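You operate a simulated robot arm through the tools that you are given. There is no shell and no other tool.

You are at the controls of a simulated two-armed robot. One attempt, no reset.

JOB
Find the lowest mark of the red friction knob that holds the throttle at 2.
Fine: start from 1; leave the knob on that mark and the throttle at IDLE; MASTER stays off.

The check looks at the end state, three seconds after you hand in, the way a careful person would. Anything else that was tipped, shoved, dropped, spilled or broken makes it a failure.

ROBOT AND FRAMES
Two 7-joint arms with two-finger parallel grippers on one trunk that stands fixed in place. Base frame: the origin is at the foot of the trunk, x ahead of it, y to its left, z up. Readings come in mm, degrees, newtons and seconds.
The left shoulder is at [50, 165, 1255], the right one opposite. With the tool pointing down near the work surface each hand reaches from about 100 to 660 mm from the base axis, measured 20 degrees to its own side. Payload 3.91 kg a hand.
The TCP of each hand is the grasp point between the finger pads, 30 mm short of the fingertips. In the tool frame z runs along the fingers and y along their closing line. Largest opening 110 mm; finger width 20, thickness 10; the body of the gripper, 48 by 112 mm, starts 55 mm behind the TCP.
Orientation is that of the tool frame in the base frame, as a unit quaternion [w, x, y, z]. With the fingers straight down and closing along the base's y, the tool's x points along the base's -x, its y along +y and its z along -z.

CONTROLS
- The arms move only by the tool move_arm. It takes "left_commands", "right_commands" or both (then of equal length, played together; a hand with none holds still); each is text: rows parted by semicolons, each of 7 numbers parted by spaces: the shift along the tool's x, y, z in units of 25 mm (1.0 is 25 mm), then the turn, a rotation vector about the tool's x, y, z in units of 6 degrees (1.0 is 6 degrees), then the finger opening in mm, from 0 to 110. In form: tx ty tz rx ry rz claw; .... A call has 1 to 20 rows; each row shifts and turns the commanded pose from where the row before left it, along the tool's axes as they then stand. A call with a number of a shift or a turn outside -1 to 1 is refused whole. Rows are played at 5 a second. More than 50 mm and 8.6 degrees between two rows, or a gripper value outside its range, and nothing of the call is played. Where a pose cannot be reached the arm comes as near as it can. A force on the tool above 50 N (or 10 N above the force at the start of the call, whichever is more), or a blocked arm, ends the call early, and 0.2 s more pass. Each finger travels about 45 mm/s and halts on what it meets, pressing with about 23 N; the grip force reading is that of the motor and also rises with nothing between the fingers. The clock runs only during rows and for 0.2 s after the last one: add rows that do not move to give the fingers time. The reply holds the time, the measured pose of the TCP, the force on the tool along the base axes, the opening and the grip force, in the units named above and with some noise, with the torque about the TCP (base axes, N m) and any sound that the robot's microphone picked up.
- Cameras (640 x 400 px; columns grow to the right, rows downward): "scene" is now at [115, 3.7, 1422.8]; the picture's right is [0.05, -1.00, 0.00], its down [-0.59, -0.03, -0.80] and it looks along [0.80, 0.04, -0.60] (base axes); focal length 271 px, centre (320, 200). "left" rides on the left gripper at [72, -17, -104] in its tool frame; the picture's right is [0.23, 0.97, 0.00], its down [-0.76, 0.18, -0.62] and it looks along [-0.61, 0.14, 0.78] (tool axes); focal length 222 px, centre (320, 200). "right" rides on the right gripper at [72, 17, -103] in its tool frame; the picture's right is [-0.23, 0.97, 0.00], its down [-0.76, -0.18, -0.62] and it looks along [-0.61, -0.14, 0.78] (tool axes); focal length 222 px, centre (320, 200). There is no depth. A picture from a camera that has moved, and an enlarged one, comes with that camera's place and axes in the base frame and with its lens.
- snapshot(camera): a new picture of that camera. The clock stands still meanwhile.
- lift_body(by): slides the trunk up (or, below 0, down) by that many mm; the arms and the scene camera ride with it, the base frame stays. It gives what a move gives, with no picture.
- pan_tilt(pan, tilt): turns the head with the scene camera to pan (to the left, within 80 degrees either way) and tilt (down, from -29 to 69), counted from straight ahead of the robot. It gives what a move gives.
- close_up(camera, box): a new picture of the part [left, top, right, bottom] of that camera's present view, enlarged. The clock stands still meanwhile.
- hand_in(): hands the job in; it is judged then, once.

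Places have to be worked out from the pictures, the camera data and where the tool is seen. Open the grippers and draw the arms clear of the work before you hand the job in, unless the task says otherwise.

The tools are called by a JSON object that holds its "op" and its "data". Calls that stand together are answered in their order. move_arm: Moves the arms, as the interface text tells. Its arguments: {"type":"object","properties":{"left_commands":{"type":"string"},"right_commands":{"type":"string"}},"required":[]} The other tools are called the same way: lift_body (by) slides the trunk up or down; pan_tilt (pan, tilt) turns the head that bears the scene camera; snapshot (camera) takes a picture; close_up (camera, box) takes an enlarged picture of a part of a camera's view; hand_in () hands the job in.

At the start:

```text
clock: 0.0
left_eef_pos: [360.5, 208.6, 1273.7]
left_orientation: [0.001, -0.001, 1.0, 0.0]
left_ft_force: [-0.7, -0.3, -0.6]
left_moment: [0.01, -0.01, 0.01]
left_width: 109.9
left_gripper_force: 0.1
right_eef_pos: [443.7, -119.7, 1268.8]
right_orientation: [0.001, 0.001, 1.0, 0.002]
right_ft_force: [-0.6, -1.2, 0.7]
right_moment: [-0.01, 0.0, 0.01]
right_width: 110.1
right_gripper_force: 0.0
trunk travel left (down, up): [-475.0, 28.0]
head pan, tilt: [2.9, 36.5]
```

scene: 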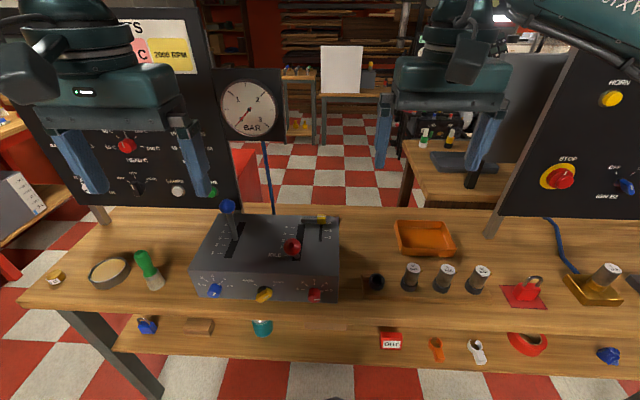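
right: 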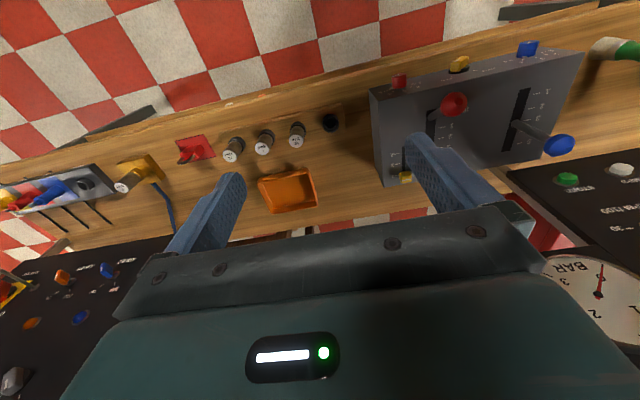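
left: 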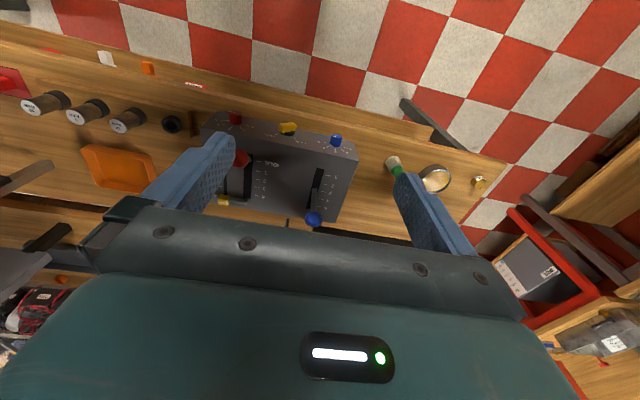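

I see a throttle quadrant with two levers (blue, red) and three front knobs (blue, yellow, red). I'll look closer before moving.

{"op": "close_up", "data": {"camera": "scene", "box": [180, 190, 360, 310]}}

{"op": "close_up", "data": {"camera": "right", "box": [360, 30, 600, 190]}}

{"op": "close_up", "data": {"camera": "left", "box": [190, 100, 370, 230]}}

{"op": "close_up", "data": {"camera": "scene", "box": [340, 210, 640, 390]}}

{"op": "close_up", "data": {"camera": "scene", "box": [20, 100, 220, 220]}}

{"op": "close_up", "data": {"camera": "scene", "box": [490, 60, 640, 230]}}

```text
3.33 times, centred on (270, 250) of scene
camera zoom: at [115.0, 3.7, 1422.8], right [0.05, -1.0, 0.0], down [-0.59, -0.03, -0.8], along [0.8, 0.04, -0.6], focal length 904 px, centre (487, 33)
```

zoom: 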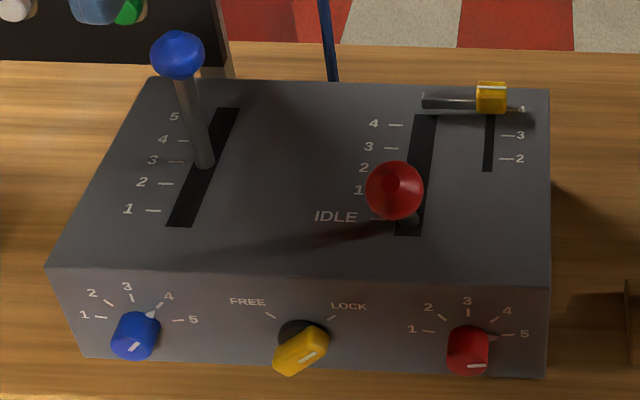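

```text
2.50 times, centred on (480, 110) of right
camera zoom: at [372.5, -104.3, 1371.6], right [0.23, 0.97, 0.0], down [0.76, -0.18, 0.62], along [0.61, -0.14, -0.78], focal length 555 px, centre (-80, 425)
```

zoom: 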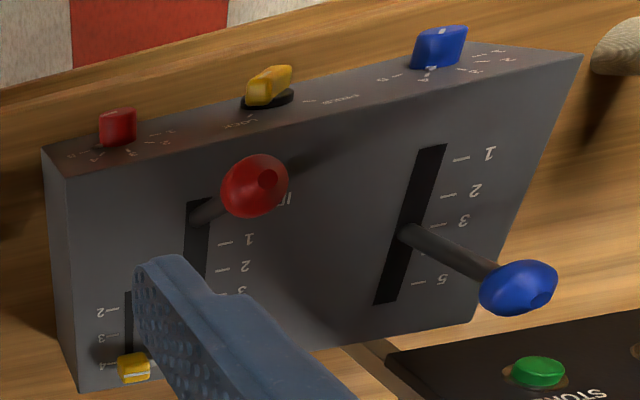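

```text
3.08 times, centred on (280, 165) of left
camera zoom: at [289.1, 190.8, 1377.2], right [-0.23, 0.97, 0.0], down [0.76, 0.18, 0.62], along [0.61, 0.14, -0.78], focal length 684 px, centre (443, 308)
```

zoom: 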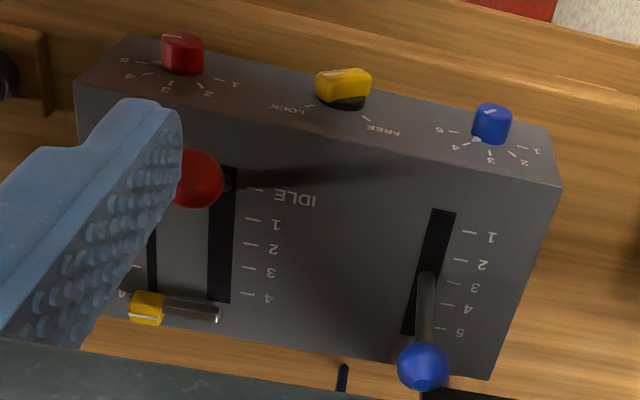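

```text
2.13 times, centred on (490, 300) of scene
camera zoom: at [115.0, 3.7, 1422.8], right [0.05, -1.0, 0.0], down [-0.59, -0.03, -0.8], along [0.8, 0.04, -0.6], focal length 578 px, centre (-43, -13)
```

zoom: 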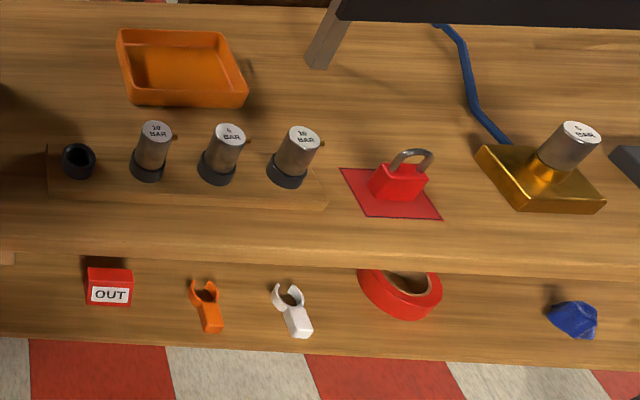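

```text
3.20 times, centred on (120, 160) of scene
camera zoom: at [115.0, 3.7, 1422.8], right [0.05, -1.0, 0.0], down [-0.59, -0.03, -0.8], along [0.8, 0.04, -0.6], focal length 867 px, centre (960, 328)
```

zoom: 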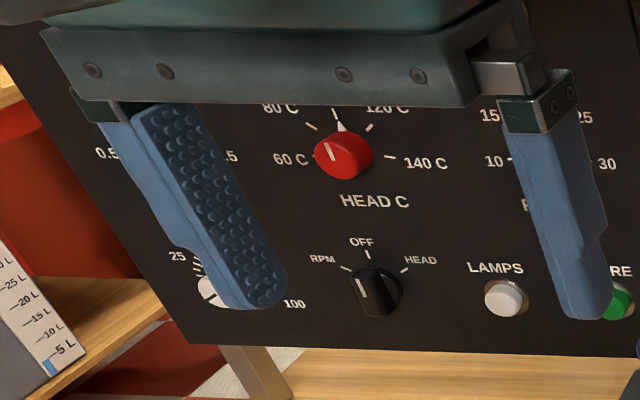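

```text
2.35 times, centred on (565, 145) of scene
camera zoom: at [115.0, 3.7, 1422.8], right [0.05, -1.0, 0.0], down [-0.59, -0.03, -0.8], along [0.8, 0.04, -0.6], focal length 638 px, centre (-256, 329)
```

zoom: 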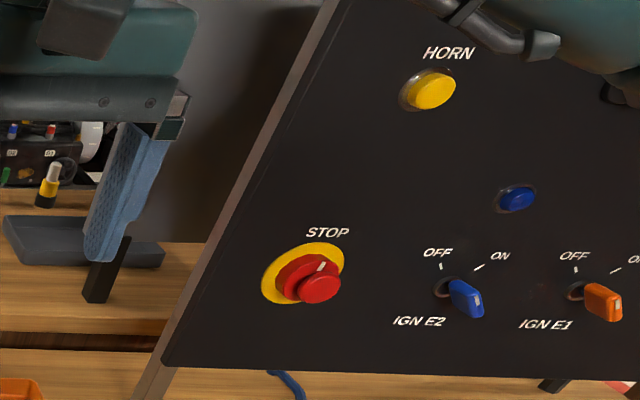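

The box top sits near z≈905, front face near x≈515, and the red throttle ball is near (523, 86, 990) at IDLE. I'll zoom harder into the front knobs and the side controls to read their settings.

{"op": "close_up", "data": {"camera": "scene", "box": [295, 275, 345, 306]}}

{"op": "close_up", "data": {"camera": "scene", "box": [240, 275, 290, 306]}}

{"op": "close_up", "data": {"camera": "left", "box": [200, 100, 360, 160]}}

{"op": "close_up", "data": {"camera": "scene", "box": [260, 205, 350, 261]}}

{"op": "close_up", "data": {"camera": "right", "box": [370, 60, 470, 122]}}

{"op": "pan_tilt", "data": {"pan": -35, "tilt": 30}}

{"op": "snapshot", "data": {"camera": "scene"}}

{"op": "pan_tilt", "data": {"pan": 35, "tilt": 30}}

{"op": "snapshot", "data": {"camera": "scene"}}

```text
12.80 times, centred on (320, 290) of scene
camera zoom: at [115.0, 3.7, 1422.8], right [0.05, -1.0, 0.0], down [-0.59, -0.03, -0.8], along [0.8, 0.04, -0.6], focal length 3470 px, centre (320, -958)
```

zoom: 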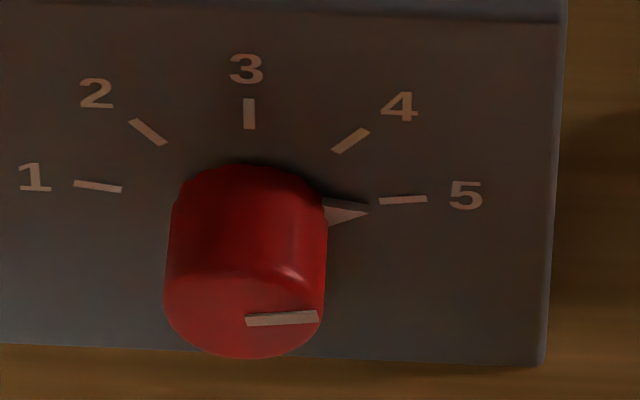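

```text
12.80 times, centred on (265, 290) of scene
camera zoom: at [115.0, 3.7, 1422.8], right [0.05, -1.0, 0.0], down [-0.59, -0.03, -0.8], along [0.8, 0.04, -0.6], focal length 3470 px, centre (1024, -958)
```

zoom: 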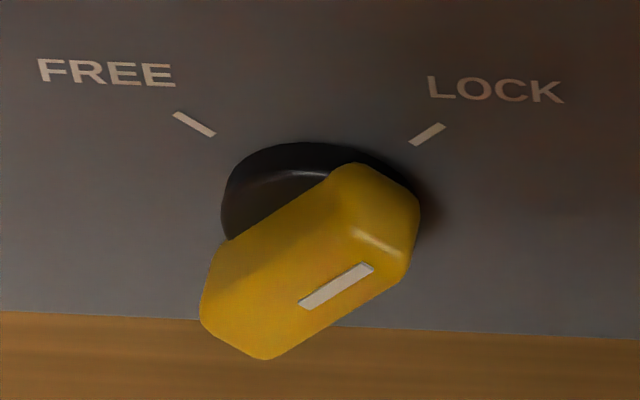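

```text
4.00 times, centred on (280, 130) of left
camera zoom: at [289.1, 190.8, 1377.2], right [-0.23, 0.97, 0.0], down [0.76, 0.18, 0.62], along [0.61, 0.14, -0.78], focal length 888 px, centre (480, 480)
```

zoom: 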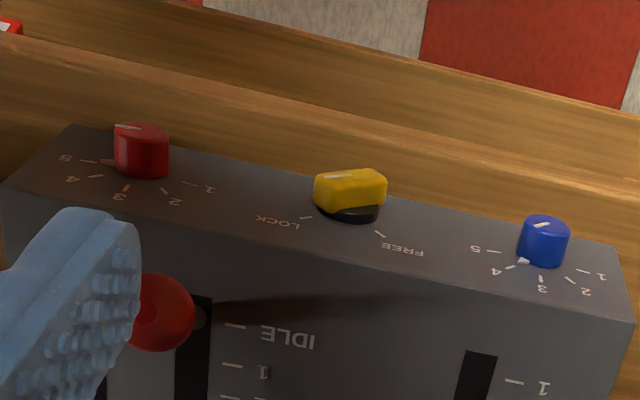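

```text
7.11 times, centred on (305, 233) of scene
camera zoom: at [115.0, 3.7, 1422.8], right [0.05, -1.0, 0.0], down [-0.59, -0.03, -0.8], along [0.8, 0.04, -0.6], focal length 1928 px, centre (427, -35)
```

zoom: 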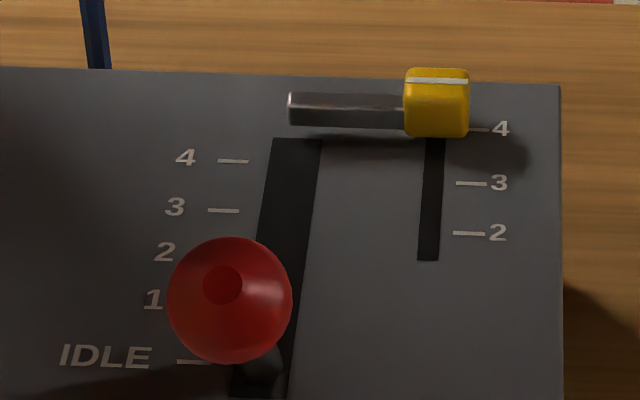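

```text
6.40 times, centred on (420, 91) of right
camera zoom: at [372.5, -104.3, 1371.6], right [0.23, 0.97, 0.0], down [0.76, -0.18, 0.62], along [0.61, -0.14, -0.78], focal length 1422 px, centre (-320, 898)
```

zoom: 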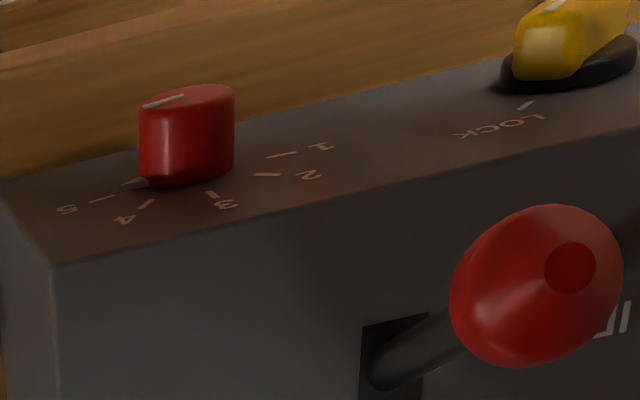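

```text
clock: 1.0
left_eef_pos: [360.7, 208.0, 1273.8]
left_orientation: [0.001, -0.001, 1.0, 0.0]
left_ft_force: [-0.2, -0.1, -0.1]
left_moment: [0.04, 0.03, 0.03]
left_width: 110.0
left_gripper_force: 0.1
right_eef_pos: [444.7, -121.3, 1267.6]
right_orientation: [0.001, 0.001, 1.0, 0.001]
right_ft_force: [0.0, 0.1, -0.8]
right_moment: [-0.05, 0.02, 0.02]
right_width: 110.0
right_gripper_force: 0.1
trunk travel left (down, up): [-475.0, 28.0]
head pan, tilt: [-35.0, 30.0]
```

```text
taken
camera scene: at [102.0, -52.5, 1432.9], right [-0.57, -0.82, 0.0], down [-0.41, 0.29, -0.87], along [0.71, -0.5, -0.5], focal length 271 px, centre (320, 200)
```

scene: 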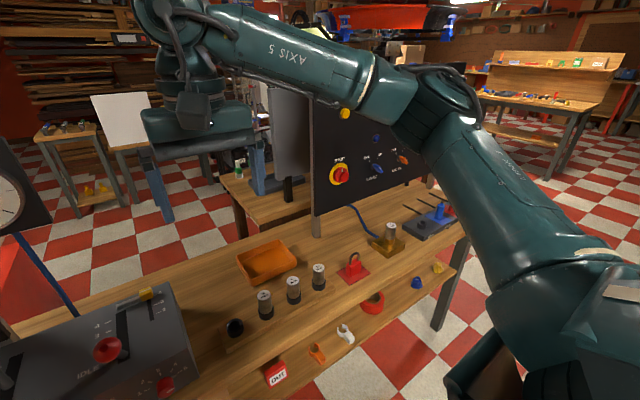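

```text
clock: 2.5
left_eef_pos: [361.4, 208.5, 1272.9]
left_orientation: [0.002, -0.001, 1.0, 0.001]
left_ft_force: [0.4, 0.5, 0.4]
left_moment: [0.03, -0.02, 0.0]
left_width: 109.9
left_gripper_force: 0.0
right_eef_pos: [443.3, -120.7, 1267.4]
right_orientation: [0.001, 0.002, 1.0, 0.001]
right_ft_force: [0.8, -0.6, -0.1]
right_moment: [0.02, 0.0, 0.01]
right_width: 110.2
right_gripper_force: 0.0
trunk travel left (down, up): [-475.0, 28.0]
head pan, tilt: [35.0, 30.0]
```

```text
taken
camera scene: at [102.0, 51.1, 1433.0], right [0.57, -0.82, 0.0], down [-0.41, -0.29, -0.87], along [0.71, 0.5, -0.5], focal length 271 px, centre (320, 200)
```

scene: 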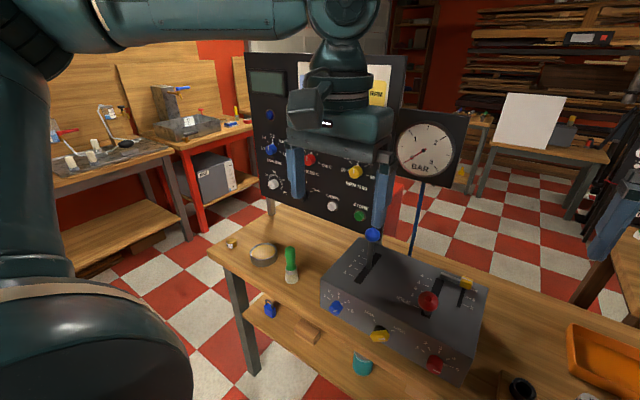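

The red knob is on 5, the yellow selector points to LOCK, and the throttle (red lever) is at IDLE; knob axis is about y=37, z=843, protruding from x≈519 to 493. I'll aim the head back at the box and bring the right hand ahead of the panel, first with the tool still down.

{"op": "pan_tilt", "data": {"pan": 3, "tilt": 42}}

{"op": "move_arm", "data": {"right_commands": "0.086 0.57 0.977 0 0 0 70; 0.086 0.57 0.977 0 0 0 70; 0.086 0.57 0.977 0 0 0 70; 0.086 0.57 0.977 0 0 0 70; 0.086 0.57 0.977 0 0 0 70; 0.086 0.57 0.977 0 0 0 70; 0.086 0.57 0.977 0 0 0 70; 0.086 0.57 0.977 0 0 0 70; 0.086 0.57 0.977 0 0 0 70; 0.086 0.57 0.977 0 0 0 70; 0.086 0.57 0.977 0 0 0 70"}}

{"op": "snapshot", "data": {"camera": "scene"}}

```text
clock: 3.4
left_eef_pos: [361.8, 208.8, 1273.6]
left_orientation: [0.001, -0.001, 1.0, 0.0]
left_ft_force: [0.2, 0.0, 0.2]
left_moment: [-0.01, -0.01, 0.01]
left_width: 109.8
left_gripper_force: 0.0
right_eef_pos: [443.4, -118.4, 1267.4]
right_orientation: [0.001, 0.001, 1.0, 0.002]
right_ft_force: [-0.5, 0.1, -1.6]
right_moment: [0.04, -0.02, -0.02]
right_width: 110.2
right_gripper_force: 0.1
trunk travel left (down, up): [-475.0, 28.0]
head pan, tilt: [3.0, 42.0]
```

```text
clock: 5.8
left_eef_pos: [361.1, 209.0, 1273.7]
left_orientation: [0.0, -0.001, 1.0, -0.001]
left_ft_force: [0.5, 0.6, 0.0]
left_moment: [0.02, 0.0, 0.01]
left_width: 109.9
left_gripper_force: 0.1
right_eef_pos: [420.4, 35.2, 999.8]
right_orientation: [0.0, 0.001, 1.0, 0.001]
right_ft_force: [0.4, -0.8, 0.7]
right_moment: [-0.01, 0.0, 0.0]
right_width: 70.0
right_gripper_force: 0.0
trunk travel left (down, up): [-475.0, 28.0]
head pan, tilt: [3.0, 42.0]
```

```text
taken
camera scene: at [111.6, 3.9, 1414.7], right [0.05, -1.0, 0.0], down [-0.67, -0.04, -0.74], along [0.74, 0.04, -0.67], focal length 271 px, centre (320, 200)
```

scene: 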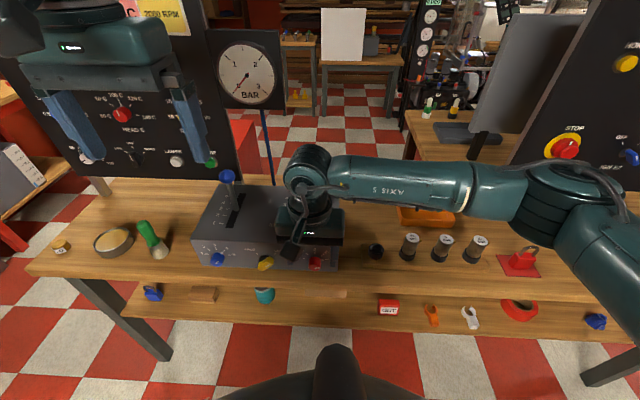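

The hand arrived at (420, 35, 1000), clear of the lever. Now I rotate the tool to point forward (+x), keeping the TCP in place.

{"op": "move_arm", "data": {"right_commands": "0 0 0 0 -1 0 70; 0 0 0 0 -1 0 70; 0 0 0 0 -1 0 70; 0 0 0 0 -1 0 70; 0 0 0 0 -1 0 70; 0 0 0 0 -1 0 70; 0 0 0 0 -1 0 70; 0 0 0 0 -1 0 70; 0 0 0 0 -1 0 70; 0 0 0 0 -1 0 70; 0 0 0 0 -1 0 70; 0 0 0 0 -1 0 70; 0 0 0 0 -1 0 70; 0 0 0 0 -1 0 70; 0 0 0 0 -1 0 70"}}

{"op": "snapshot", "data": {"camera": "scene"}}

{"op": "snapshot", "data": {"camera": "right"}}

```text
clock: 9.0
left_eef_pos: [360.6, 208.9, 1273.8]
left_orientation: [0.001, 0.0, 1.0, 0.0]
left_ft_force: [-0.1, -0.1, 0.2]
left_moment: [-0.01, 0.01, -0.01]
left_width: 109.8
left_gripper_force: 0.1
right_eef_pos: [421.7, 36.4, 1001.3]
right_orientation: [0.709, 0.0, 0.706, 0.002]
right_ft_force: [0.2, -1.0, 0.1]
right_moment: [-0.02, -0.01, 0.0]
right_width: 70.0
right_gripper_force: 0.0
trunk travel left (down, up): [-475.0, 28.0]
head pan, tilt: [3.0, 42.0]
```

```text
taken
camera scene: at [111.4, 3.9, 1414.7], right [0.05, -1.0, 0.0], down [-0.67, -0.04, -0.74], along [0.74, 0.04, -0.67], focal length 271 px, centre (320, 200)
```

scene: 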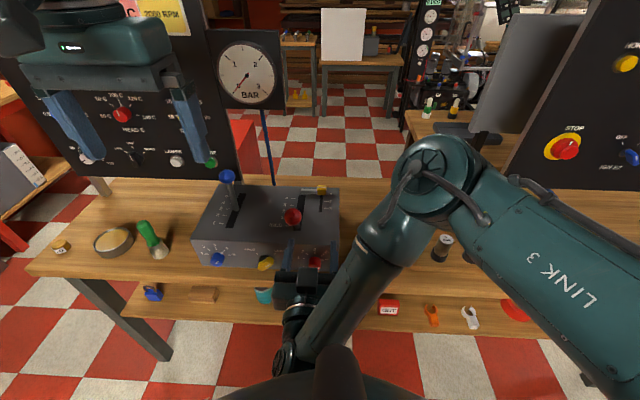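

```text
taken
camera right: at [319.5, 52.6, 928.0], right [0.0, 0.97, 0.23], down [-0.63, -0.18, 0.76], along [0.78, -0.14, 0.61], focal length 222 px, centre (320, 200)
```

right: 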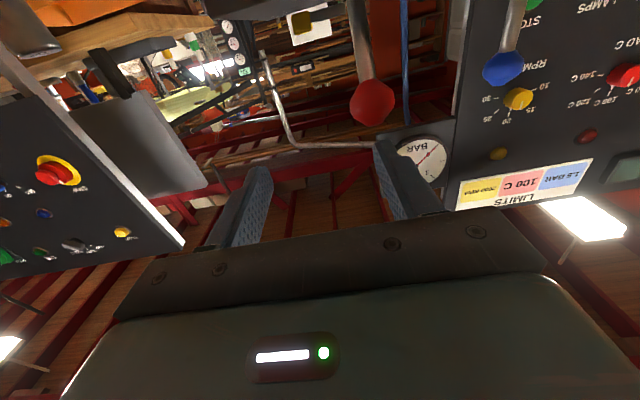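

The tool now points forward. I lower it to knob height (z≈843) in front of the panel at x≈421, then roll +90° so the fingers close vertically, and look.

{"op": "move_arm", "data": {"right_commands": "0.79 0 0 0 0 0 70; 0.79 0 0 0 0 0 70; 0.79 0 0 0 0 0 70; 0.79 0 0 0 0 0 70; 0.79 0 0 0 0 0 70; 0.79 0 0 0 0 0 70; 0.79 0 0 0 0 0 70; 0.79 0 0 0 0 0 70"}}

{"op": "move_arm", "data": {"right_commands": "0 0 0 0 0 1 70; 0 0 0 0 0 1 70; 0 0 0 0 0 1 70; 0 0 0 0 0 1 70; 0 0 0 0 0 1 70; 0 0 0 0 0 1 70; 0 0 0 0 0 1 70; 0 0 0 0 0 1 70; 0 0 0 0 0 1 70; 0 0 0 0 0 1 70; 0 0 0 0 0 1 70; 0 0 0 0 0 1 70; 0 0 0 0 0 1 70; 0 0 0 0 0 1 70; 0 0 0 0 0 1 70"}}

{"op": "snapshot", "data": {"camera": "scene"}}

{"op": "snapshot", "data": {"camera": "right"}}

```text
clock: 10.8
left_eef_pos: [360.5, 208.1, 1274.4]
left_orientation: [0.001, -0.001, 1.0, 0.0]
left_ft_force: [0.4, 0.7, 0.0]
left_moment: [0.0, 0.03, -0.01]
left_width: 109.7
left_gripper_force: 0.0
right_eef_pos: [414.3, 56.6, 958.0]
right_orientation: [0.706, 0.002, 0.708, -0.002]
right_ft_force: [0.2, 0.1, -0.9]
right_moment: [-0.03, -0.03, -0.02]
right_width: 70.2
right_gripper_force: 0.0
right hand out of reach, approached as far as the arm can: row 2, 3, 4, 5, 6, 7, 8
trunk travel left (down, up): [-475.0, 28.0]
head pan, tilt: [3.0, 42.0]
```

```text
clock: 14.0
left_eef_pos: [360.8, 207.7, 1273.1]
left_orientation: [0.0, -0.001, 1.0, 0.001]
left_ft_force: [0.0, 0.6, 0.4]
left_moment: [0.02, 0.0, 0.0]
left_width: 109.9
left_gripper_force: 0.1
right_eef_pos: [415.5, 55.0, 958.3]
right_orientation: [0.499, 0.503, 0.499, 0.499]
right_ft_force: [-0.6, 0.4, 0.2]
right_moment: [0.0, -0.03, 0.02]
right_width: 69.9
right_gripper_force: 0.0
trunk travel left (down, up): [-475.0, 28.0]
head pan, tilt: [3.0, 42.0]
```

```text
taken
camera scene: at [111.4, 3.7, 1414.7], right [0.05, -1.0, 0.0], down [-0.67, -0.03, -0.74], along [0.74, 0.04, -0.67], focal length 271 px, centre (320, 200)
```

scene: 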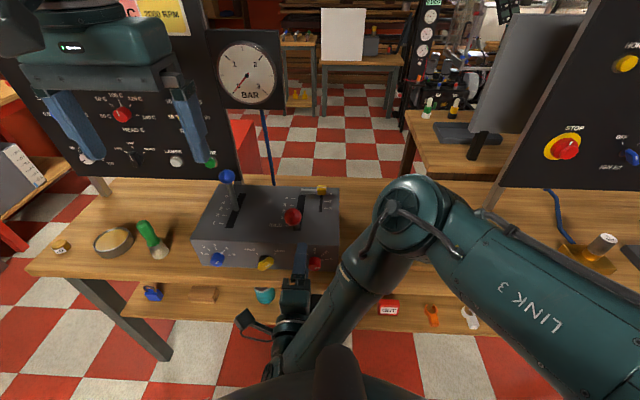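

```text
taken
camera right: at [313.0, 127.4, 976.2], right [0.0, -0.23, 0.97], down [-0.63, -0.76, -0.18], along [0.78, -0.61, -0.15], focal length 222 px, centre (320, 200)
```

right: 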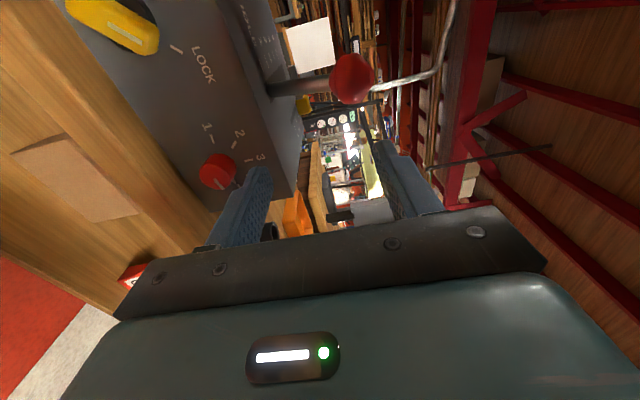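

The arm hit its lower reach limit at z≈958. I'll lower the trunk 100 mm (hand stays in front of the bench edge) and check clearance.

{"op": "lift_body", "data": {"by": -100}}

{"op": "snapshot", "data": {"camera": "scene"}}

{"op": "snapshot", "data": {"camera": "left"}}

{"op": "snapshot", "data": {"camera": "right"}}

```text
clock: 15.3
left_eef_pos: [360.4, 208.5, 1172.2]
left_orientation: [0.001, 0.0, 1.0, 0.0]
left_ft_force: [-0.2, -0.7, 0.9]
left_moment: [-0.02, 0.01, 0.01]
left_width: 110.1
left_gripper_force: 0.1
right_eef_pos: [415.1, 55.9, 858.5]
right_orientation: [0.5, 0.502, 0.499, 0.499]
right_ft_force: [0.4, -0.1, 0.1]
right_moment: [-0.01, 0.0, 0.0]
right_width: 69.7
right_gripper_force: 0.0
trunk travel left (down, up): [-375.0, 128.0]
head pan, tilt: [3.0, 42.0]
```

```text
taken
camera scene: at [111.2, 3.6, 1314.7], right [0.05, -1.0, 0.0], down [-0.67, -0.03, -0.74], along [0.74, 0.04, -0.67], focal length 271 px, centre (320, 200)
```

scene: 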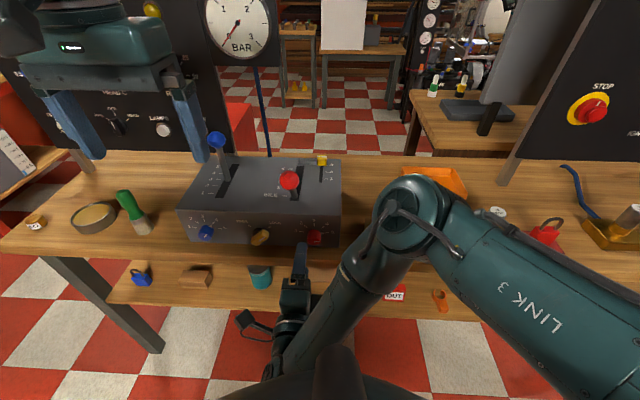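

```text
taken
camera left: at [289.0, 190.7, 1277.3], right [-0.23, 0.97, 0.0], down [0.76, 0.18, 0.62], along [0.61, 0.14, -0.78], focal length 222 px, centre (320, 200)
```

left: 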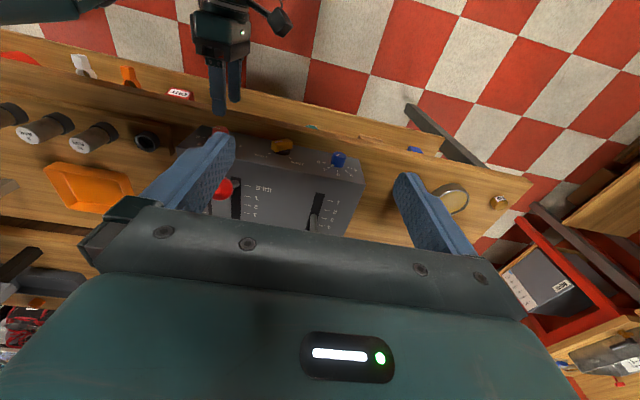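

```text
taken
camera right: at [312.8, 127.4, 876.1], right [0.0, -0.23, 0.97], down [-0.63, -0.76, -0.18], along [0.78, -0.61, -0.14], focal length 222 px, centre (320, 200)
```

right: 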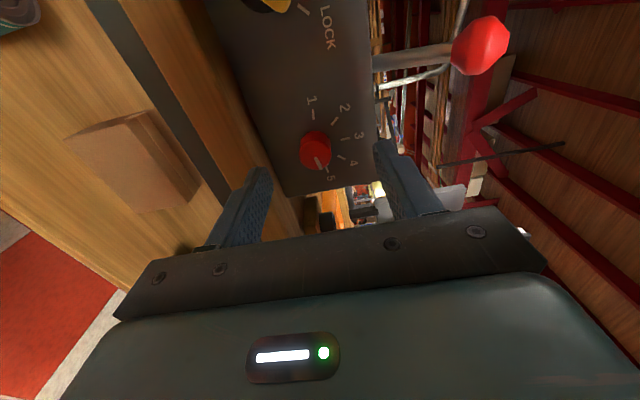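

Clearance is fine. I'll raise the hand 60 mm and lower the trunk 70 more to bring the arm further inside its workspace.

{"op": "move_arm", "data": {"right_commands": "0 0.8 0 0 0 0 70; 0 0.8 0 0 0 0 70; 0 0.8 0 0 0 0 70"}}

{"op": "lift_body", "data": {"by": -72}}

{"op": "snapshot", "data": {"camera": "right"}}

{"op": "close_up", "data": {"camera": "scene", "box": [220, 160, 380, 260]}}

{"op": "snapshot", "data": {"camera": "scene"}}

```text
clock: 16.1
left_eef_pos: [361.5, 209.5, 1173.4]
left_orientation: [0.001, -0.001, 1.0, 0.0]
left_ft_force: [-0.1, -0.2, 0.3]
left_moment: [0.01, -0.01, -0.01]
left_width: 109.8
left_gripper_force: 0.0
right_eef_pos: [414.6, 56.4, 918.8]
right_orientation: [0.5, 0.502, 0.5, 0.499]
right_ft_force: [0.4, -0.2, 0.4]
right_moment: [0.0, -0.01, 0.0]
right_width: 70.2
right_gripper_force: 0.1
trunk travel left (down, up): [-375.0, 128.0]
head pan, tilt: [3.0, 42.0]
```

```text
clock: 17.2
left_eef_pos: [361.1, 207.3, 1102.0]
left_orientation: [0.001, -0.001, 1.0, 0.0]
left_ft_force: [0.6, -0.6, -0.2]
left_moment: [-0.02, 0.0, 0.01]
left_width: 110.2
left_gripper_force: 0.2
right_eef_pos: [415.5, 56.0, 846.7]
right_orientation: [0.5, 0.501, 0.499, 0.5]
right_ft_force: [-0.1, -0.8, -0.5]
right_moment: [0.01, -0.01, 0.03]
right_width: 70.0
right_gripper_force: 0.0
trunk travel left (down, up): [-303.0, 200.0]
head pan, tilt: [3.0, 42.0]
```

```text
taken
camera right: at [312.7, 127.4, 863.6], right [0.0, -0.23, 0.97], down [-0.63, -0.76, -0.18], along [0.78, -0.61, -0.14], focal length 222 px, centre (320, 200)
```

right: 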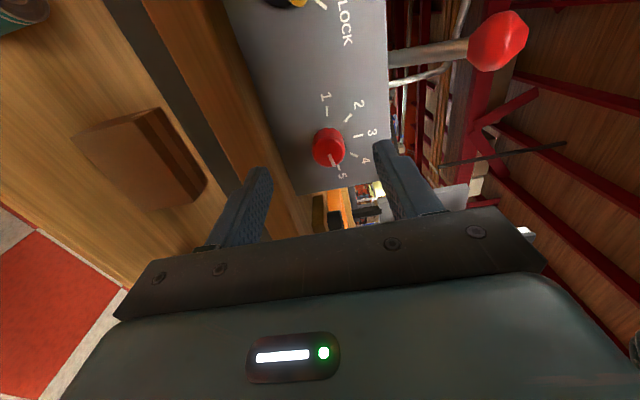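

```text
4.00 times, centred on (300, 210) of scene
camera zoom: at [111.2, 3.6, 1242.7], right [0.05, -1.0, 0.0], down [-0.67, -0.03, -0.74], along [0.74, 0.04, -0.67], focal length 1084 px, centre (400, 160)
```

zoom: 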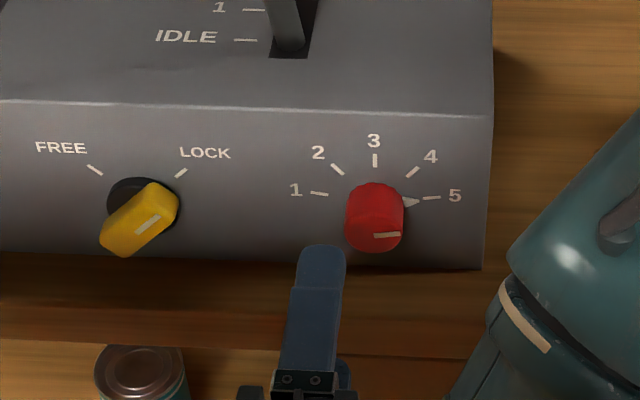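

```text
taken
camera scene: at [111.2, 3.6, 1242.7], right [0.05, -1.0, 0.0], down [-0.67, -0.03, -0.74], along [0.74, 0.04, -0.67], focal length 271 px, centre (320, 200)
```

scene: 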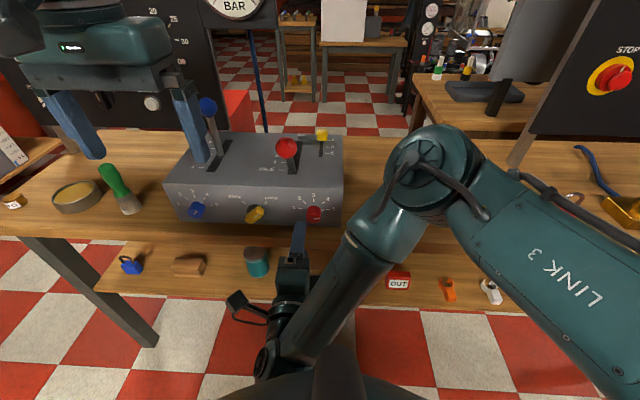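

The knob axis estimates as y≈37.5, z≈846. I'll refine it with an enlarged view from the right wrist camera.

{"op": "close_up", "data": {"camera": "right", "box": [270, 80, 430, 180]}}

```text
4.00 times, centred on (350, 130) of right
camera zoom: at [312.7, 127.4, 863.6], right [0.0, -0.23, 0.97], down [-0.63, -0.76, -0.18], along [0.78, -0.61, -0.14], focal length 888 px, centre (200, 480)
```

zoom: 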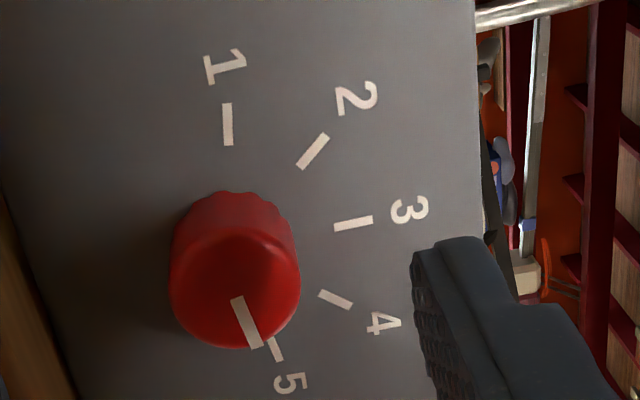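

The dial ticks look about 40° apart (±80° from the top), with the axis near y≈37, z≈847. I shift 19 mm right and advance to x≈480, leaving the fingers around (not touching) the knob.

{"op": "move_arm", "data": {"right_commands": "-0.76 0 0 0 0 0 70; 0 0 0.645 0 0 0 70; 0 0 0.645 0 0 0 70; 0 0 0.645 0 0 0 70; 0 0 0.645 0 0 0 70; 0 0 0 0 0 0 60"}}

{"op": "snapshot", "data": {"camera": "right"}}

{"op": "close_up", "data": {"camera": "scene", "box": [260, 160, 380, 260]}}

{"op": "snapshot", "data": {"camera": "left"}}

```text
clock: 18.6
left_eef_pos: [361.5, 208.4, 1100.9]
left_orientation: [0.0, -0.001, 1.0, 0.0]
left_ft_force: [0.4, -0.7, 0.0]
left_moment: [-0.05, -0.01, -0.01]
left_width: 110.2
left_gripper_force: 0.1
right_eef_pos: [479.2, 34.5, 847.4]
right_orientation: [0.499, 0.502, 0.499, 0.499]
right_ft_force: [-0.1, 0.5, -1.1]
right_moment: [0.02, 0.02, 0.0]
right_width: 59.6
right_gripper_force: 0.0
trunk travel left (down, up): [-303.0, 200.0]
head pan, tilt: [3.0, 42.0]
```

```text
taken
camera right: at [377.8, 106.5, 864.0], right [0.0, -0.23, 0.97], down [-0.63, -0.76, -0.18], along [0.78, -0.61, -0.14], focal length 222 px, centre (320, 200)
```

right: 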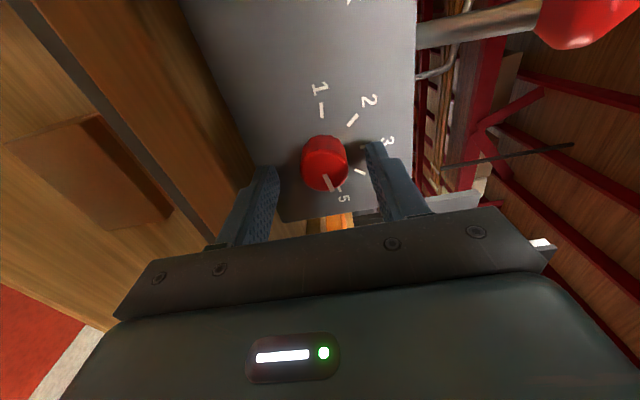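

```text
4.00 times, centred on (320, 210) of scene
camera zoom: at [111.4, 3.6, 1242.7], right [0.05, -1.0, 0.0], down [-0.67, -0.03, -0.74], along [0.74, 0.04, -0.67], focal length 1084 px, centre (320, 160)
```

zoom: 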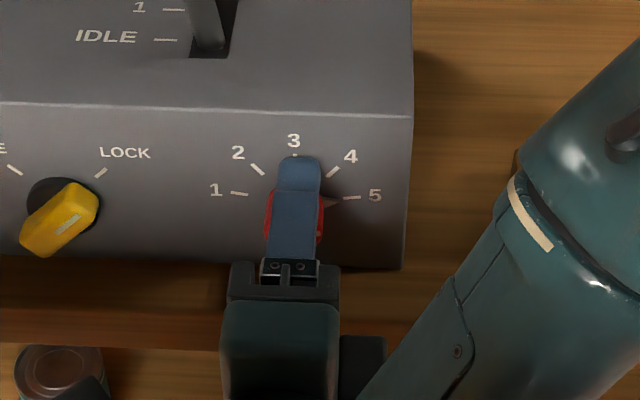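

```text
taken
camera left: at [289.2, 190.8, 1205.2], right [-0.23, 0.97, 0.0], down [0.76, 0.18, 0.62], along [0.61, 0.14, -0.78], focal length 222 px, centre (320, 200)
```

left: 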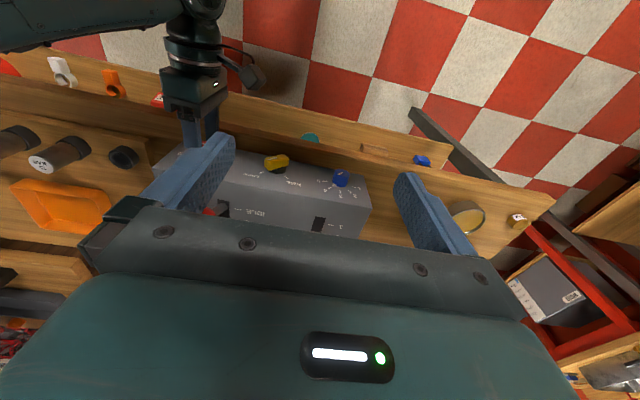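

The knob sits between the fingers, perhaps 3 mm above centre. I nudge up 2 mm and close gently to about 36 mm, then check.

{"op": "move_arm", "data": {"right_commands": "0.06 0.1 0 0 0 0 60; 0 0 0 0 0 0 40; 0 0 0 0 0 0 38; 0 0 0 0 0 0 36"}}

{"op": "close_up", "data": {"camera": "right", "box": [240, 100, 420, 220]}}

```text
clock: 19.6
left_eef_pos: [361.5, 208.2, 1101.1]
left_orientation: [0.001, -0.001, 1.0, -0.001]
left_ft_force: [0.5, -0.9, 0.6]
left_moment: [0.0, 0.03, 0.02]
left_width: 110.3
left_gripper_force: 0.0
right_eef_pos: [480.2, 37.0, 848.8]
right_orientation: [0.5, 0.502, 0.499, 0.499]
right_ft_force: [0.3, 0.8, 1.5]
right_moment: [-0.01, 0.0, -0.02]
right_width: 35.7
right_gripper_force: 0.0
trunk travel left (down, up): [-303.0, 200.0]
head pan, tilt: [3.0, 42.0]
```

```text
3.33 times, centred on (330, 160) of right
camera zoom: at [378.0, 108.8, 866.2], right [0.0, -0.23, 0.97], down [-0.63, -0.76, -0.18], along [0.78, -0.61, -0.14], focal length 740 px, centre (287, 333)
```

zoom: 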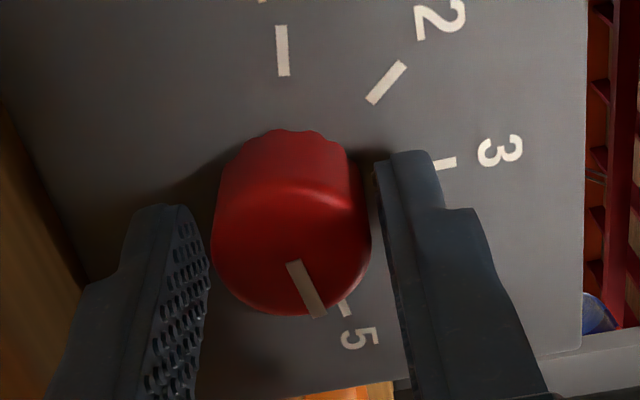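

The knob looks centred with a few mm gap each side. I close to grip.

{"op": "move_arm", "data": {"right_commands": "0 0 0 0 0 0 32; 0 0 0 0 0 0 28; 0 0 0 0 0 0 24; 0 0 0 0 0 0 20; 0 0 0 0 0 0 20"}}

```text
clock: 20.9
left_eef_pos: [360.4, 208.4, 1100.8]
left_orientation: [0.001, -0.001, 1.0, 0.0]
left_ft_force: [0.4, 0.5, -0.3]
left_moment: [0.0, 0.0, 0.0]
left_width: 109.8
left_gripper_force: 0.0
right_eef_pos: [479.9, 36.8, 850.2]
right_orientation: [0.501, 0.501, 0.499, 0.499]
right_ft_force: [2.0, -0.9, 9.6]
right_moment: [0.02, -0.11, 0.01]
right_width: 29.0
right_gripper_force: 45.2
trunk travel left (down, up): [-303.0, 200.0]
head pan, tilt: [3.0, 42.0]
```

Gripped (29 mm), with a 10 N upward push, so the true axis is ~1–2 mm higher. I nudge up 1.5 mm and turn −48° (anticlockwise, towards 4), watching the torque.

{"op": "move_arm", "data": {"right_commands": "0 0.06 0 0 0 0 20; 0 0 0 0 0 -1 20; 0 0 0 0 0 -1 20; 0 0 0 0 0 -1 20; 0 0 0 0 0 -1 20; 0 0 0 0 0 -1 20; 0 0 0 0 0 -1 20; 0 0 0 0 0 -1 20; 0 0 0 0 0 -1 20"}}

{"op": "close_up", "data": {"camera": "right", "box": [240, 80, 420, 200]}}

{"op": "close_up", "data": {"camera": "scene", "box": [260, 130, 380, 230]}}

```text
clock: 22.9
left_eef_pos: [361.1, 207.5, 1101.7]
left_orientation: [0.0, -0.002, 1.0, 0.0]
left_ft_force: [-0.4, -0.3, 0.6]
left_moment: [0.0, 0.01, 0.0]
left_width: 109.9
left_gripper_force: 0.0
right_eef_pos: [480.2, 37.6, 850.5]
right_orientation: [0.661, 0.255, 0.66, 0.252]
right_ft_force: [12.3, -2.8, 4.6]
right_moment: [0.03, -1.16, -0.65]
right_width: 29.3
right_gripper_force: 45.0
trunk travel left (down, up): [-303.0, 200.0]
head pan, tilt: [3.0, 42.0]
```

```text
3.33 times, centred on (330, 140) of right
camera zoom: at [377.9, 97.8, 808.0], right [0.0, 0.57, 0.82], down [-0.63, -0.64, 0.45], along [0.78, -0.51, 0.36], focal length 740 px, centre (287, 400)
```

zoom: 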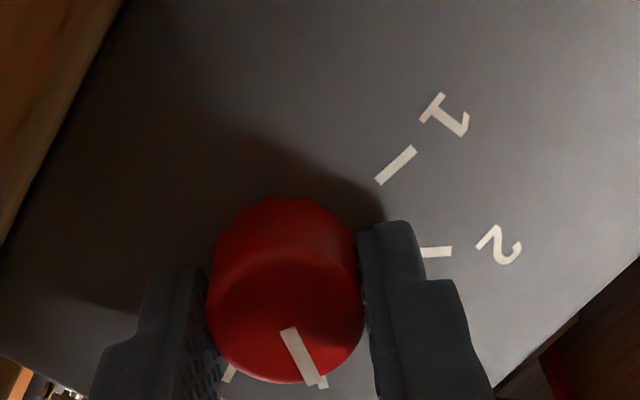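

```text
4.00 times, centred on (320, 180) of scene
camera zoom: at [111.9, 3.5, 1242.6], right [0.05, -1.0, 0.0], down [-0.67, -0.03, -0.74], along [0.74, 0.04, -0.67], focal length 1084 px, centre (320, 280)
```

zoom: 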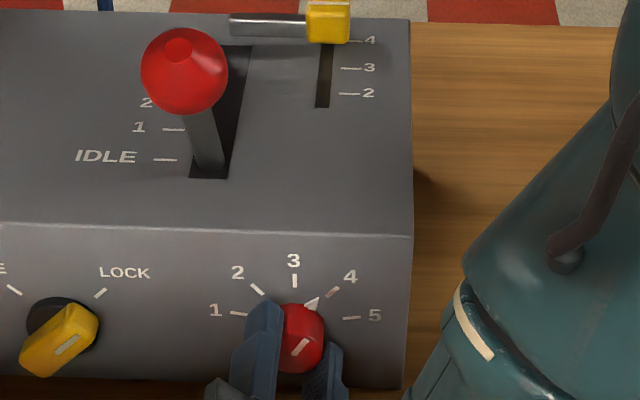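

The knob turns with the hand and is now just past 4, so it isn't locked by the yellow selector. I continue anticlockwise another 96°, then check.

{"op": "move_arm", "data": {"right_commands": "0 0 0 0 0 -1 20; 0 0 0 0 0 -1 20; 0 0 0 0 0 -1 20; 0 0 0 0 0 -1 20; 0 0 0 0 0 -1 20; 0 0 0 0 0 -1 20; 0 0 0 0 0 -1 20; 0 0 0 0 0 -1 20; 0 0 0 0 0 -1 20; 0 0 0 0 0 -1 20; 0 0 0 0 0 -1 20; 0 0 0 0 0 -1 20; 0 0 0 0 0 -1 20; 0 0 0 0 0 -1 20; 0 0 0 0 0 -1 20; 0 0 0 0 0 -1 20"}}

{"op": "close_up", "data": {"camera": "right", "box": [240, 80, 420, 200]}}

{"op": "close_up", "data": {"camera": "scene", "box": [260, 150, 380, 230]}}

```text
clock: 26.2
left_eef_pos: [360.2, 208.6, 1100.4]
left_orientation: [0.0, -0.001, 1.0, 0.0]
left_ft_force: [0.4, 0.5, 0.7]
left_moment: [-0.02, -0.01, -0.02]
left_width: 110.1
left_gripper_force: 0.1
right_eef_pos: [480.3, 36.8, 850.8]
right_orientation: [0.629, -0.321, 0.631, -0.323]
right_ft_force: [16.7, 2.9, 11.4]
right_moment: [0.01, -0.81, 0.67]
right_width: 29.3
right_gripper_force: 44.6
trunk travel left (down, up): [-303.0, 200.0]
head pan, tilt: [3.0, 42.0]
```

```text
3.33 times, centred on (330, 140) of right
camera zoom: at [377.2, -11.1, 794.3], right [0.0, 0.76, -0.66], down [-0.62, 0.51, 0.59], along [0.78, 0.41, 0.47], focal length 740 px, centre (287, 400)
```

zoom: 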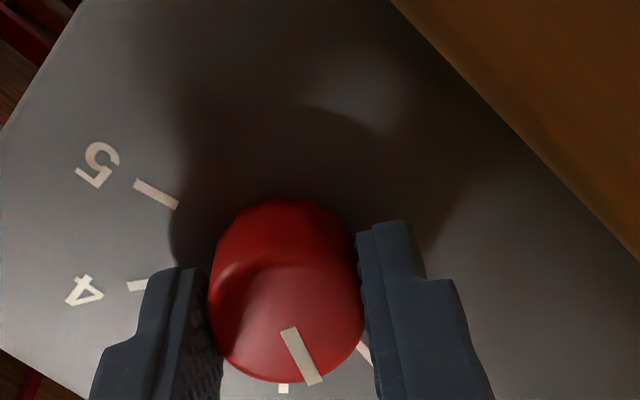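

```text
5.00 times, centred on (320, 190) of scene
camera zoom: at [111.9, 3.8, 1242.6], right [0.05, -1.0, 0.0], down [-0.67, -0.04, -0.74], along [0.74, 0.04, -0.67], focal length 1355 px, centre (320, 250)
```

zoom: 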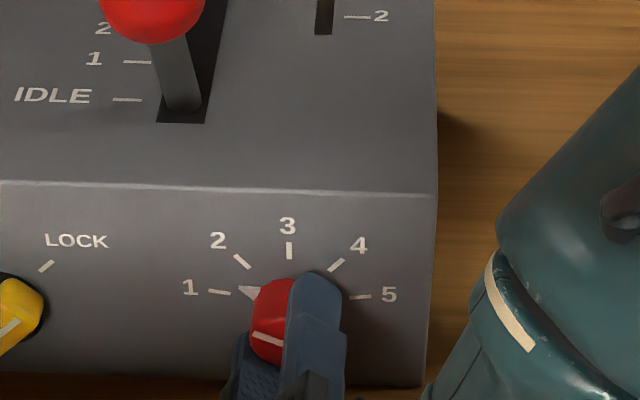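

The tick geometry says marks are 40° apart, so 5→1 needs 160°; I've turned 144° without slip. I turn the last 16° and verify.

{"op": "move_arm", "data": {"right_commands": "0 0 0 0 0 -0.89 20; 0 0 0 0 0 -0.89 20; 0 0 0 0 0 -0.89 20; 0 0 0 0 0 0 20"}}

{"op": "close_up", "data": {"camera": "scene", "box": [290, 180, 346, 215]}}

{"op": "close_up", "data": {"camera": "right", "box": [240, 80, 420, 200]}}

```text
clock: 27.2
left_eef_pos: [362.0, 208.4, 1102.2]
left_orientation: [0.0, -0.001, 1.0, -0.001]
left_ft_force: [1.1, 0.7, 0.0]
left_moment: [-0.03, 0.01, 0.01]
left_width: 109.8
left_gripper_force: 0.1
right_eef_pos: [479.3, 38.2, 849.7]
right_orientation: [0.577, -0.405, 0.581, -0.406]
right_ft_force: [19.4, 7.1, 10.5]
right_moment: [0.37, -0.22, 0.34]
right_width: 29.3
right_gripper_force: 45.2
trunk travel left (down, up): [-303.0, 200.0]
head pan, tilt: [3.0, 42.0]
```

```text
11.43 times, centred on (318, 198) of scene
camera zoom: at [112.2, 4.2, 1242.6], right [0.05, -1.0, 0.0], down [-0.67, -0.04, -0.74], along [0.74, 0.04, -0.67], focal length 3098 px, centre (343, 229)
```

zoom: 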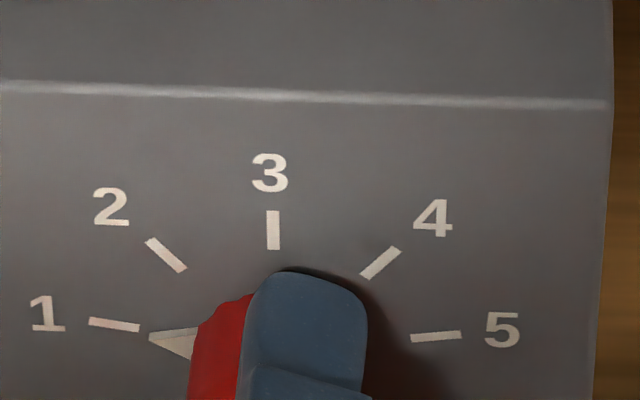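

```text
3.33 times, centred on (330, 140) of right
camera zoom: at [377.1, -24.7, 809.8], right [0.0, 0.55, -0.84], down [-0.62, 0.66, 0.43], along [0.78, 0.52, 0.34], focal length 740 px, centre (287, 400)
```

zoom: 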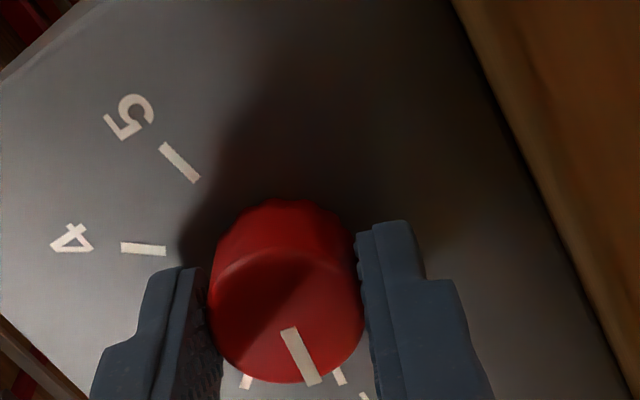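

Pointer is on mark 1 and a slight stop torque appears. I release the knob and retreat 65 mm.

{"op": "move_arm", "data": {"right_commands": "0 0 0 0 0 0 40; 0 0 0 0 0 0 56; 0 0 0 0 0 0 60; 0 0 -0.65 0 0 0 60; 0 0 -0.65 0 0 0 60; 0 0 -0.65 0 0 0 60; 0 0 -0.65 0 0 0 60"}}

{"op": "close_up", "data": {"camera": "scene", "box": [220, 120, 380, 220]}}

{"op": "snapshot", "data": {"camera": "left"}}

```text
clock: 28.9
left_eef_pos: [361.0, 208.5, 1101.4]
left_orientation: [0.0, 0.0, 1.0, -0.001]
left_ft_force: [0.6, -0.2, 0.4]
left_moment: [-0.03, 0.0, -0.01]
left_width: 109.9
left_gripper_force: 0.1
right_eef_pos: [412.8, 35.7, 850.9]
right_orientation: [0.578, -0.405, 0.58, -0.407]
right_ft_force: [0.4, -0.2, -0.7]
right_moment: [0.02, 0.02, -0.01]
right_width: 59.9
right_gripper_force: 0.0
trunk travel left (down, up): [-303.0, 200.0]
head pan, tilt: [3.0, 42.0]
```

```text
4.00 times, centred on (300, 170) of scene
camera zoom: at [111.4, 3.6, 1242.7], right [0.05, -1.0, 0.0], down [-0.67, -0.03, -0.74], along [0.74, 0.04, -0.67], focal length 1084 px, centre (400, 320)
```

zoom: 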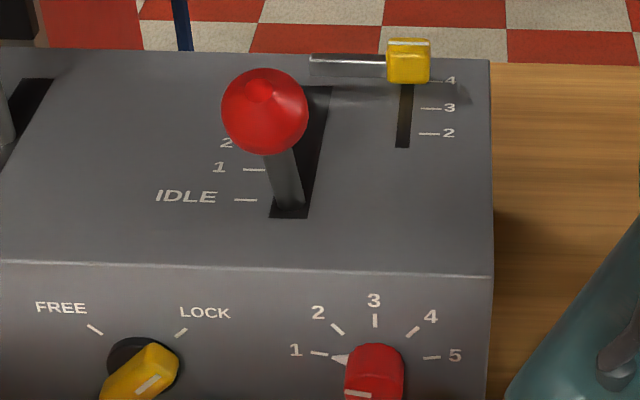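

```text
taken
camera left: at [289.1, 190.8, 1205.2], right [-0.23, 0.97, 0.0], down [0.76, 0.18, 0.62], along [0.61, 0.14, -0.78], focal length 222 px, centre (320, 200)
```

left: 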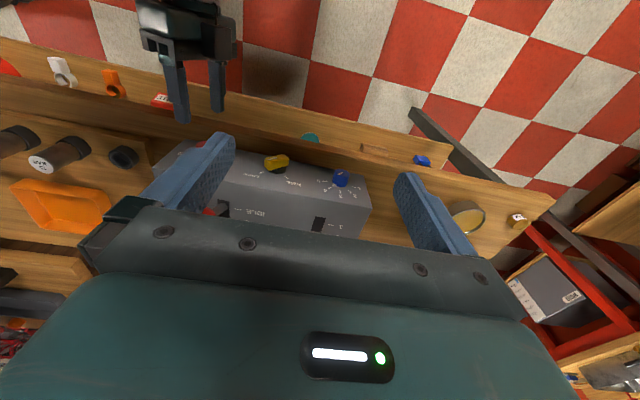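

The red knob is on 1 and the throttle still at IDLE, ball at about (521, 85, 993). I bring the left hand above the ball.

{"op": "move_arm", "data": {"left_commands": "-0.8 -0.617 0.2 0 0 0 80; -0.8 -0.617 0.2 0 0 0 80; -0.8 -0.617 0.2 0 0 0 80; -0.8 -0.617 0.2 0 0 0 80; -0.8 -0.617 0.2 0 0 0 80; -0.8 -0.617 0.2 0 0 0 80; -0.8 -0.617 0.2 0 0 0 80; -0.8 -0.617 0.2 0 0 0 80"}}

{"op": "snapshot", "data": {"camera": "scene"}}

{"op": "snapshot", "data": {"camera": "left"}}

```text
clock: 30.6
left_eef_pos: [475.7, 144.6, 1044.4]
left_orientation: [0.002, -0.001, 1.0, -0.002]
left_ft_force: [0.7, -0.9, 0.2]
left_moment: [0.0, -0.01, -0.03]
left_width: 80.1
left_gripper_force: 0.0
left hand out of reach, approached as far as the arm can: row 5, 6, 7, 8
right_eef_pos: [414.3, 37.5, 849.3]
right_orientation: [0.578, -0.405, 0.581, -0.406]
right_ft_force: [0.8, 0.0, -0.2]
right_moment: [-0.03, 0.04, 0.02]
right_width: 60.1
right_gripper_force: 0.2
trunk travel left (down, up): [-303.0, 200.0]
head pan, tilt: [3.0, 42.0]
```

```text
taken
camera scene: at [111.6, 3.7, 1242.6], right [0.05, -1.0, 0.0], down [-0.67, -0.04, -0.74], along [0.74, 0.04, -0.67], focal length 271 px, centre (320, 200)
```

scene: 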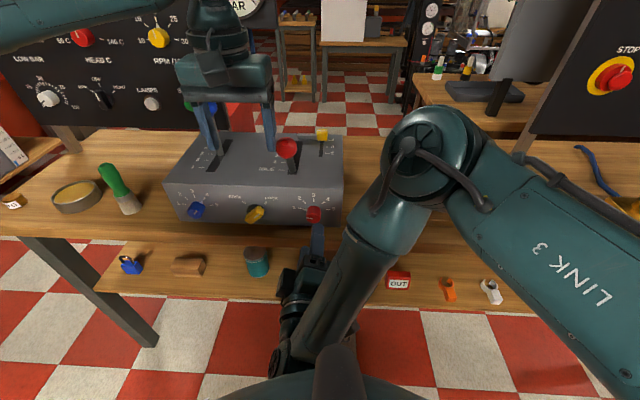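

```text
taken
camera left: at [404.8, 127.0, 1148.6], right [-0.23, 0.97, 0.0], down [0.76, 0.18, 0.62], along [0.61, 0.14, -0.78], focal length 222 px, centre (320, 200)
```

left: 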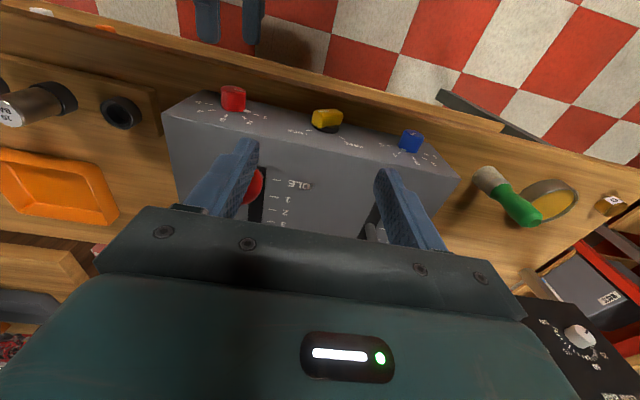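

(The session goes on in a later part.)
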